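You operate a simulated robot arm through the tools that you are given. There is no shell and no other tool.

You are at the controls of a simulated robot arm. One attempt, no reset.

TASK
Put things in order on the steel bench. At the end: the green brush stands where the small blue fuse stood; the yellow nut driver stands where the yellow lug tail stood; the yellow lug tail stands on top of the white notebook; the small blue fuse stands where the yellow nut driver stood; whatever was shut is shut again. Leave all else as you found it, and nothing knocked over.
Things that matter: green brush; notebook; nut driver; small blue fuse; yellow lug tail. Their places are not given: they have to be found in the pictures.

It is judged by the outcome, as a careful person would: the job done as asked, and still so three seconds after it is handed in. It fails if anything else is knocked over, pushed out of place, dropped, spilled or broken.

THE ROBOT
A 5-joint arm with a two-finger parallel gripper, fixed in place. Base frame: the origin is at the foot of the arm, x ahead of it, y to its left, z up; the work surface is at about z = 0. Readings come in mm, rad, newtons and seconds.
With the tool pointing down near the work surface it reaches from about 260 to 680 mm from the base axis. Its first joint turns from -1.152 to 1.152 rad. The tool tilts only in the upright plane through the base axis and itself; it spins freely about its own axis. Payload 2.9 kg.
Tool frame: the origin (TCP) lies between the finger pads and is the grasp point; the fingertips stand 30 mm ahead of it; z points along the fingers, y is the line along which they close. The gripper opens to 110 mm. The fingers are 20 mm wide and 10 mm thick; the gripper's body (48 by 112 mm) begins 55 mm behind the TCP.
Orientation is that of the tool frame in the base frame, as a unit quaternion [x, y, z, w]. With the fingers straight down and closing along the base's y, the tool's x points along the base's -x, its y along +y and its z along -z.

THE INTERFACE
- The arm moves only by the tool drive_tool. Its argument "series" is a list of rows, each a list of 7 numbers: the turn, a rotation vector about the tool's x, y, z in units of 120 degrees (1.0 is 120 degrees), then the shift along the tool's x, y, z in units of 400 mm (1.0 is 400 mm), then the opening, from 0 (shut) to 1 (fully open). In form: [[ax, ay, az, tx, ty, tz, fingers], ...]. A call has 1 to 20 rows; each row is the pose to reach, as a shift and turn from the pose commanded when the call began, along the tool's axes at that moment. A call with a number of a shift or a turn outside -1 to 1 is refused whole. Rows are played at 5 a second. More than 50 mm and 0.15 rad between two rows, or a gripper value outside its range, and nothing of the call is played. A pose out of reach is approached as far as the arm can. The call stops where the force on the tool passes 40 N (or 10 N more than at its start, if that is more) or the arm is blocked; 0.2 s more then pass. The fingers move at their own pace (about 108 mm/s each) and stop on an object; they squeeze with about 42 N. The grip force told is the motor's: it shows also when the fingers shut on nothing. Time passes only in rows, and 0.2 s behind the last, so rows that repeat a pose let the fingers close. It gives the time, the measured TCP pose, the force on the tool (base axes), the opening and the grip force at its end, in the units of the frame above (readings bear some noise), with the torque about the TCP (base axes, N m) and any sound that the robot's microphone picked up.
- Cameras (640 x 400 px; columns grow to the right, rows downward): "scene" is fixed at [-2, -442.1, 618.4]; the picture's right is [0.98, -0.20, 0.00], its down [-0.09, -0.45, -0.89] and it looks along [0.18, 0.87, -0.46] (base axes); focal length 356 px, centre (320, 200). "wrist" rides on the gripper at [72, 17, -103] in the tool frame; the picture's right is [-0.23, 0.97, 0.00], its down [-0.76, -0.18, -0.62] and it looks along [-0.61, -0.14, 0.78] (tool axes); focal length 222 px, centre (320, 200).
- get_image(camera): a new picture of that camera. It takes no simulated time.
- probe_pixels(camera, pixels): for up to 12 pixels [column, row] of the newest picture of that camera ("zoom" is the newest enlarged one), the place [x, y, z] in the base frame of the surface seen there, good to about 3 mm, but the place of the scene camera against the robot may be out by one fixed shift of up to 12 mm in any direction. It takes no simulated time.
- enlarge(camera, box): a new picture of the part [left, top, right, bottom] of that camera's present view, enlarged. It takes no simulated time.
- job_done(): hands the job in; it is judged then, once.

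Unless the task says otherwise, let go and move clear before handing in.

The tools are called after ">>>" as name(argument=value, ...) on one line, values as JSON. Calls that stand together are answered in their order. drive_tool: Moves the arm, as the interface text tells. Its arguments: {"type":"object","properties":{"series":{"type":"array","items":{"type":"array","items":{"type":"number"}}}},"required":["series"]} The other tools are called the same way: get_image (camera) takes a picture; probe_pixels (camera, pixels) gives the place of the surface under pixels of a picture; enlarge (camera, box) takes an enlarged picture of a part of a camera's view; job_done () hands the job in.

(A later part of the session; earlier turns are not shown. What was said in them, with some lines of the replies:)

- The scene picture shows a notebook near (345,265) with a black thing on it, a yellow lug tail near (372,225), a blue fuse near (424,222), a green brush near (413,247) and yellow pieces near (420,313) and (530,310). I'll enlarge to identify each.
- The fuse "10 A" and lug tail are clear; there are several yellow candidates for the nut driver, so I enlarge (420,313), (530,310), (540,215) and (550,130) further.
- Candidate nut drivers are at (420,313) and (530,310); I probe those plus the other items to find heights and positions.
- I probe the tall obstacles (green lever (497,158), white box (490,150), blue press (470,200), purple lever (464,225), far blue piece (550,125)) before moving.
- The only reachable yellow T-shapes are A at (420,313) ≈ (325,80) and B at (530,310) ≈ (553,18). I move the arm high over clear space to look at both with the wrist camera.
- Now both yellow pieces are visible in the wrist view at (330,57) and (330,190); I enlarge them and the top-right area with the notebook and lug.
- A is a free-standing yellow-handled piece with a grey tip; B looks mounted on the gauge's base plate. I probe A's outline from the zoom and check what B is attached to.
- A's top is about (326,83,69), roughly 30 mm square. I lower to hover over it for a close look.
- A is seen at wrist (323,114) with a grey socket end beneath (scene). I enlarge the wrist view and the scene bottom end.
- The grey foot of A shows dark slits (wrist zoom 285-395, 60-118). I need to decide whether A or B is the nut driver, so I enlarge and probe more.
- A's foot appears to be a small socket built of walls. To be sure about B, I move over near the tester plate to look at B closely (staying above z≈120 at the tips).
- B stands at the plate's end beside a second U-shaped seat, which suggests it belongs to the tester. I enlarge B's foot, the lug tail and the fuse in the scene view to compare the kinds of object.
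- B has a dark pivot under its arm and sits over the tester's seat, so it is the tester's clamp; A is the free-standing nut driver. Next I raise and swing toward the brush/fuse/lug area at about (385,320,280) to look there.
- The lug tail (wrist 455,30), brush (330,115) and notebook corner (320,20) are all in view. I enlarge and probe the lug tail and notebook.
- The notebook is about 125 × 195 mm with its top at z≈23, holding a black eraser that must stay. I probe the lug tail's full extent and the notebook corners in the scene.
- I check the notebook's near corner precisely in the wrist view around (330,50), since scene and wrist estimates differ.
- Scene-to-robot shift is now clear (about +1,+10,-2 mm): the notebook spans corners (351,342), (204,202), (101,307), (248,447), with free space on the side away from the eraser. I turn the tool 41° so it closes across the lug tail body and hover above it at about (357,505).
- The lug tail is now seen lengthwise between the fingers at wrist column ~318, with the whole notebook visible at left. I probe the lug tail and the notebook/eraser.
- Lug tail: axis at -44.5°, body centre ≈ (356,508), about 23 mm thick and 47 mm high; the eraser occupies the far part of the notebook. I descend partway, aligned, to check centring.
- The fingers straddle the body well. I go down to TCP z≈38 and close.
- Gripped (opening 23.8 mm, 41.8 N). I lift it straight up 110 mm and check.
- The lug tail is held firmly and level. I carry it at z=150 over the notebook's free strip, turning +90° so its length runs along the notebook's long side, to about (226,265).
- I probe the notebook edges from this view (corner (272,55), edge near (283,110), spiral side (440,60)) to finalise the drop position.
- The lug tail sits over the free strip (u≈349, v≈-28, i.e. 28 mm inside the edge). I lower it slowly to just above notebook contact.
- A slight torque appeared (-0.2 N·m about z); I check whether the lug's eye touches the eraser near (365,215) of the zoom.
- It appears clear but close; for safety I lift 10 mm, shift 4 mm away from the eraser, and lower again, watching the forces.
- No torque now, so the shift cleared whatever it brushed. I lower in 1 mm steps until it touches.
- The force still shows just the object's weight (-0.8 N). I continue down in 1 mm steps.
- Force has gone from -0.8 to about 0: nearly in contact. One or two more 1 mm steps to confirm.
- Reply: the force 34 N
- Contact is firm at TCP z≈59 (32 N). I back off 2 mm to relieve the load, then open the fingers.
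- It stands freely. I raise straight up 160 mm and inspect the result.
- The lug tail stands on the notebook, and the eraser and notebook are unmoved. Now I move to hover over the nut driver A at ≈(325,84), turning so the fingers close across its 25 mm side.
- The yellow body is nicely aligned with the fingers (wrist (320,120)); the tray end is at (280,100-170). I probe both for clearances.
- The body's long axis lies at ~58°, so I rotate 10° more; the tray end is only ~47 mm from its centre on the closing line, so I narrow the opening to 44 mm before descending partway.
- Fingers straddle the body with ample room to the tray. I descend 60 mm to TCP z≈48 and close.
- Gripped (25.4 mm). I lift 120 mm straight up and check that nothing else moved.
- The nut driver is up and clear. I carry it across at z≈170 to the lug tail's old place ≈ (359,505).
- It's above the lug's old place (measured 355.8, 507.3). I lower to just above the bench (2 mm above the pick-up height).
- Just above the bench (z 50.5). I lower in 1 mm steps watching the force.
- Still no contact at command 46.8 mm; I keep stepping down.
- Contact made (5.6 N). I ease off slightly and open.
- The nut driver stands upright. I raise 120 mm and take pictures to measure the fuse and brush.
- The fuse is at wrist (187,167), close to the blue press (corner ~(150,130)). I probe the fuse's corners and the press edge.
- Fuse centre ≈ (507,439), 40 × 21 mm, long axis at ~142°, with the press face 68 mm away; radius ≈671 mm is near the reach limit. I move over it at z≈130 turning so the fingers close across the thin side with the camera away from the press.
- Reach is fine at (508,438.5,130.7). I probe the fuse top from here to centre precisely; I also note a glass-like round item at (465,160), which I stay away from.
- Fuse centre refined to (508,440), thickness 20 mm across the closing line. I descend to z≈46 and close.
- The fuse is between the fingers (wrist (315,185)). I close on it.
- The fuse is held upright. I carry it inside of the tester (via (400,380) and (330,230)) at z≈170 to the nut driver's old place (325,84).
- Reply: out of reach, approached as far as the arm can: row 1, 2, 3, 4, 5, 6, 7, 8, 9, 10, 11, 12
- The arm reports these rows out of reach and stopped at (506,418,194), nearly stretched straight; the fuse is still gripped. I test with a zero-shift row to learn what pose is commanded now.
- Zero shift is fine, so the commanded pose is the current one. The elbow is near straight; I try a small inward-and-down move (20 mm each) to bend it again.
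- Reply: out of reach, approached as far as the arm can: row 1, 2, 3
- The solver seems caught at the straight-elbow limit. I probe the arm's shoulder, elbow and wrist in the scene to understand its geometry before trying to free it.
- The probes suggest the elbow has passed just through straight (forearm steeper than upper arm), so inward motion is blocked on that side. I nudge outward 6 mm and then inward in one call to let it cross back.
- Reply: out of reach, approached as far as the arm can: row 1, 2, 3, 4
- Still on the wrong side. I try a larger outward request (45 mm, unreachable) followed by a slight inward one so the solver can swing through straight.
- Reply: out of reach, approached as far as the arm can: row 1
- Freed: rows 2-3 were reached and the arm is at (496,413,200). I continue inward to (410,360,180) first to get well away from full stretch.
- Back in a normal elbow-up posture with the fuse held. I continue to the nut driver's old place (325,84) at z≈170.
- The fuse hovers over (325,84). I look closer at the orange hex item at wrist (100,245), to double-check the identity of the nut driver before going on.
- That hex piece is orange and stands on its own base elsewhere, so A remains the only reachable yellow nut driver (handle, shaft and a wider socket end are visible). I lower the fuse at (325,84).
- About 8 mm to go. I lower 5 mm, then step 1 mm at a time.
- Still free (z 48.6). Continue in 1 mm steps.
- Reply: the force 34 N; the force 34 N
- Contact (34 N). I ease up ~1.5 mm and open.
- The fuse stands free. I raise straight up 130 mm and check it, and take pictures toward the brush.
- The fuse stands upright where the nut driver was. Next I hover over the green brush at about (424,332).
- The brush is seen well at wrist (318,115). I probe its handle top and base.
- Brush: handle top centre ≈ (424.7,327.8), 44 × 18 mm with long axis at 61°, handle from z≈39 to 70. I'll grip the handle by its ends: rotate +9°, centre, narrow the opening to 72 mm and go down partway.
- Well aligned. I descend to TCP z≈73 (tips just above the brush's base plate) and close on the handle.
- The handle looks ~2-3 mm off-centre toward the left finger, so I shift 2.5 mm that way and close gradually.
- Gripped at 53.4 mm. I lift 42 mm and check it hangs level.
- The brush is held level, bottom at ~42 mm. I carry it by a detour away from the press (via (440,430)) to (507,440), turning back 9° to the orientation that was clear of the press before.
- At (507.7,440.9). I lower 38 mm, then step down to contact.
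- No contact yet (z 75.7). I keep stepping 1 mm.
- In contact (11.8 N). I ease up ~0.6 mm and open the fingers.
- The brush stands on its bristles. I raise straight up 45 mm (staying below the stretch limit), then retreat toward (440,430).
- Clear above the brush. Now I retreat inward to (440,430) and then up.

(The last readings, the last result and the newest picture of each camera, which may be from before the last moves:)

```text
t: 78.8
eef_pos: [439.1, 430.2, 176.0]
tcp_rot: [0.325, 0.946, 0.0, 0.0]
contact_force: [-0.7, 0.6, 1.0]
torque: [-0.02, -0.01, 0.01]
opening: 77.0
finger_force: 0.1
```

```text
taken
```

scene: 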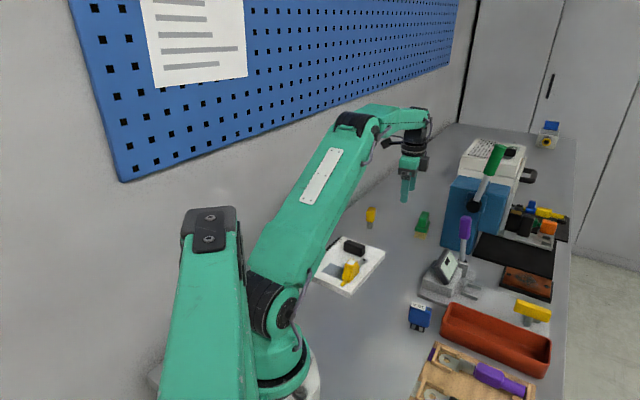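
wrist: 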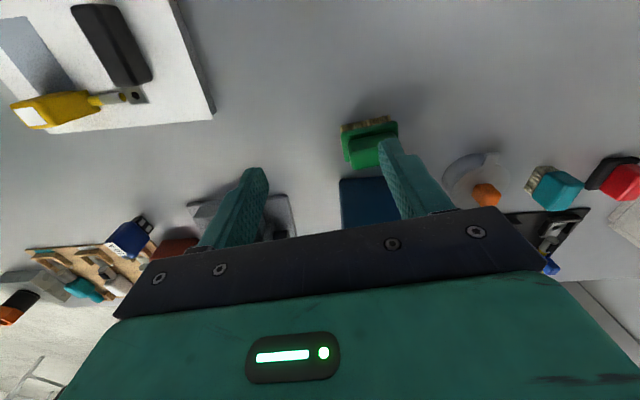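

All four items appear in place. I verify with enlarged views and probes.

>>> enlarge(camera="wrist", box=[320, 90, 440, 180])

>>> probe_pixels(camera="zoom", pixels=[[200, 290], [330, 240], [270, 290], [130, 190], [380, 150], [240, 350]])

>>> enlarge(camera="scene", box=[300, 190, 460, 290])

>>> enlarge(camera="scene", box=[390, 220, 590, 400])

>>> probe_pixels(camera="scene", pixels=[[371, 212], [423, 218], [419, 310], [350, 266], [353, 246]])

```text
4.44 times, centred on (380, 135) of wrist
```

zoom: 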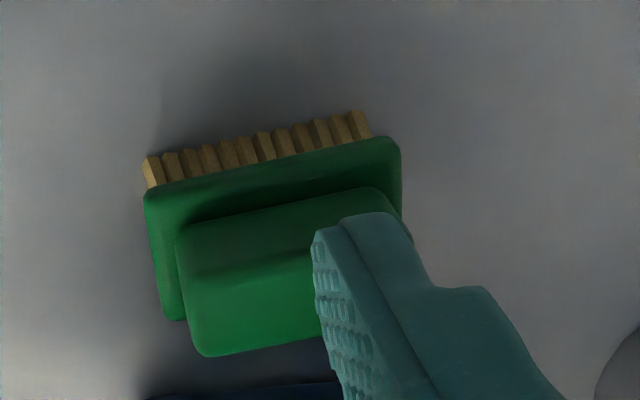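

```text
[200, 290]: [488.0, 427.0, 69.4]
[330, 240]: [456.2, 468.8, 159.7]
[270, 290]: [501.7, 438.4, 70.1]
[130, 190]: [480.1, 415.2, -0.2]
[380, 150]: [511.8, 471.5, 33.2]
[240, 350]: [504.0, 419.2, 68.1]
```

```text
4.00 times, centred on (380, 240) of scene
```

zoom: 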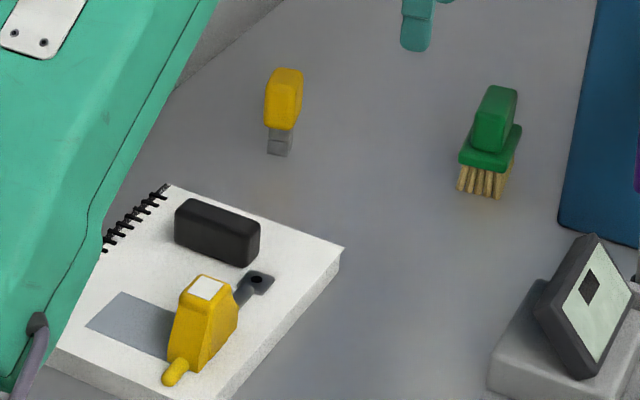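

```text
2.22 times, centred on (490, 310) of scene
```

zoom: 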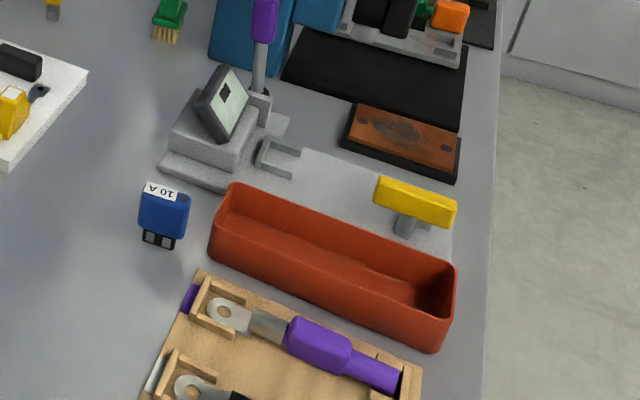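

```text
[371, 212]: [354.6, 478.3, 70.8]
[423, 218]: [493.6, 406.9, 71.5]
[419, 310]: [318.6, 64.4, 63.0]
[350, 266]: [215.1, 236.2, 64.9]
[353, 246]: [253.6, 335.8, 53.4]
```

The probes confirm the brush at ≈(507,440) and upright, the nut driver at ≈(356,506), the fuse at ≈(325,84) and the lug tail standing on the notebook. The eraser, notebook and fixtures are unmoved, nothing was opened, and the gripper is open and clear, so I hand in.

>>> job_done()

```text
The job is handed in.
```

The job is handed in. All four moves are done, and the last pictures and probes before hand-in showed everything upright.

| Item | Where it stands now (base frame, mm) |
|---|---|
| Green brush | about (507, 440), where the small blue fuse stood |
| Yellow nut driver | about (356, 506), where the yellow lug tail stood |
| Small blue fuse | about (325, 84), where the nut driver stood |
| Yellow lug tail | on the white notebook, in the free strip away from the black eraser |

- **Nut driver:** I took it to be the free-standing yellow handle with a grey socket end that stood near the red tray. The other reachable yellow piece sits on the tester's base plate with a pivot under it. I treated it as the tester's clamp and left it alone.
- **Lug tail's old place:** I used its yellow body as the reference point, so the nut driver stands within a few millimetres of where that body was.
- **Lug tail on the notebook:** It is turned 90° from its original direction so that it lies fully on the notebook.
- **Shut things:** Nothing was opened, so nothing had to be shut again.
- **Eraser:** While lowering the lug tail I felt a slight sideways contact, probably with the eraser, so I lifted and moved over before setting it down. A probe of the eraser at the end matched its position at the start.
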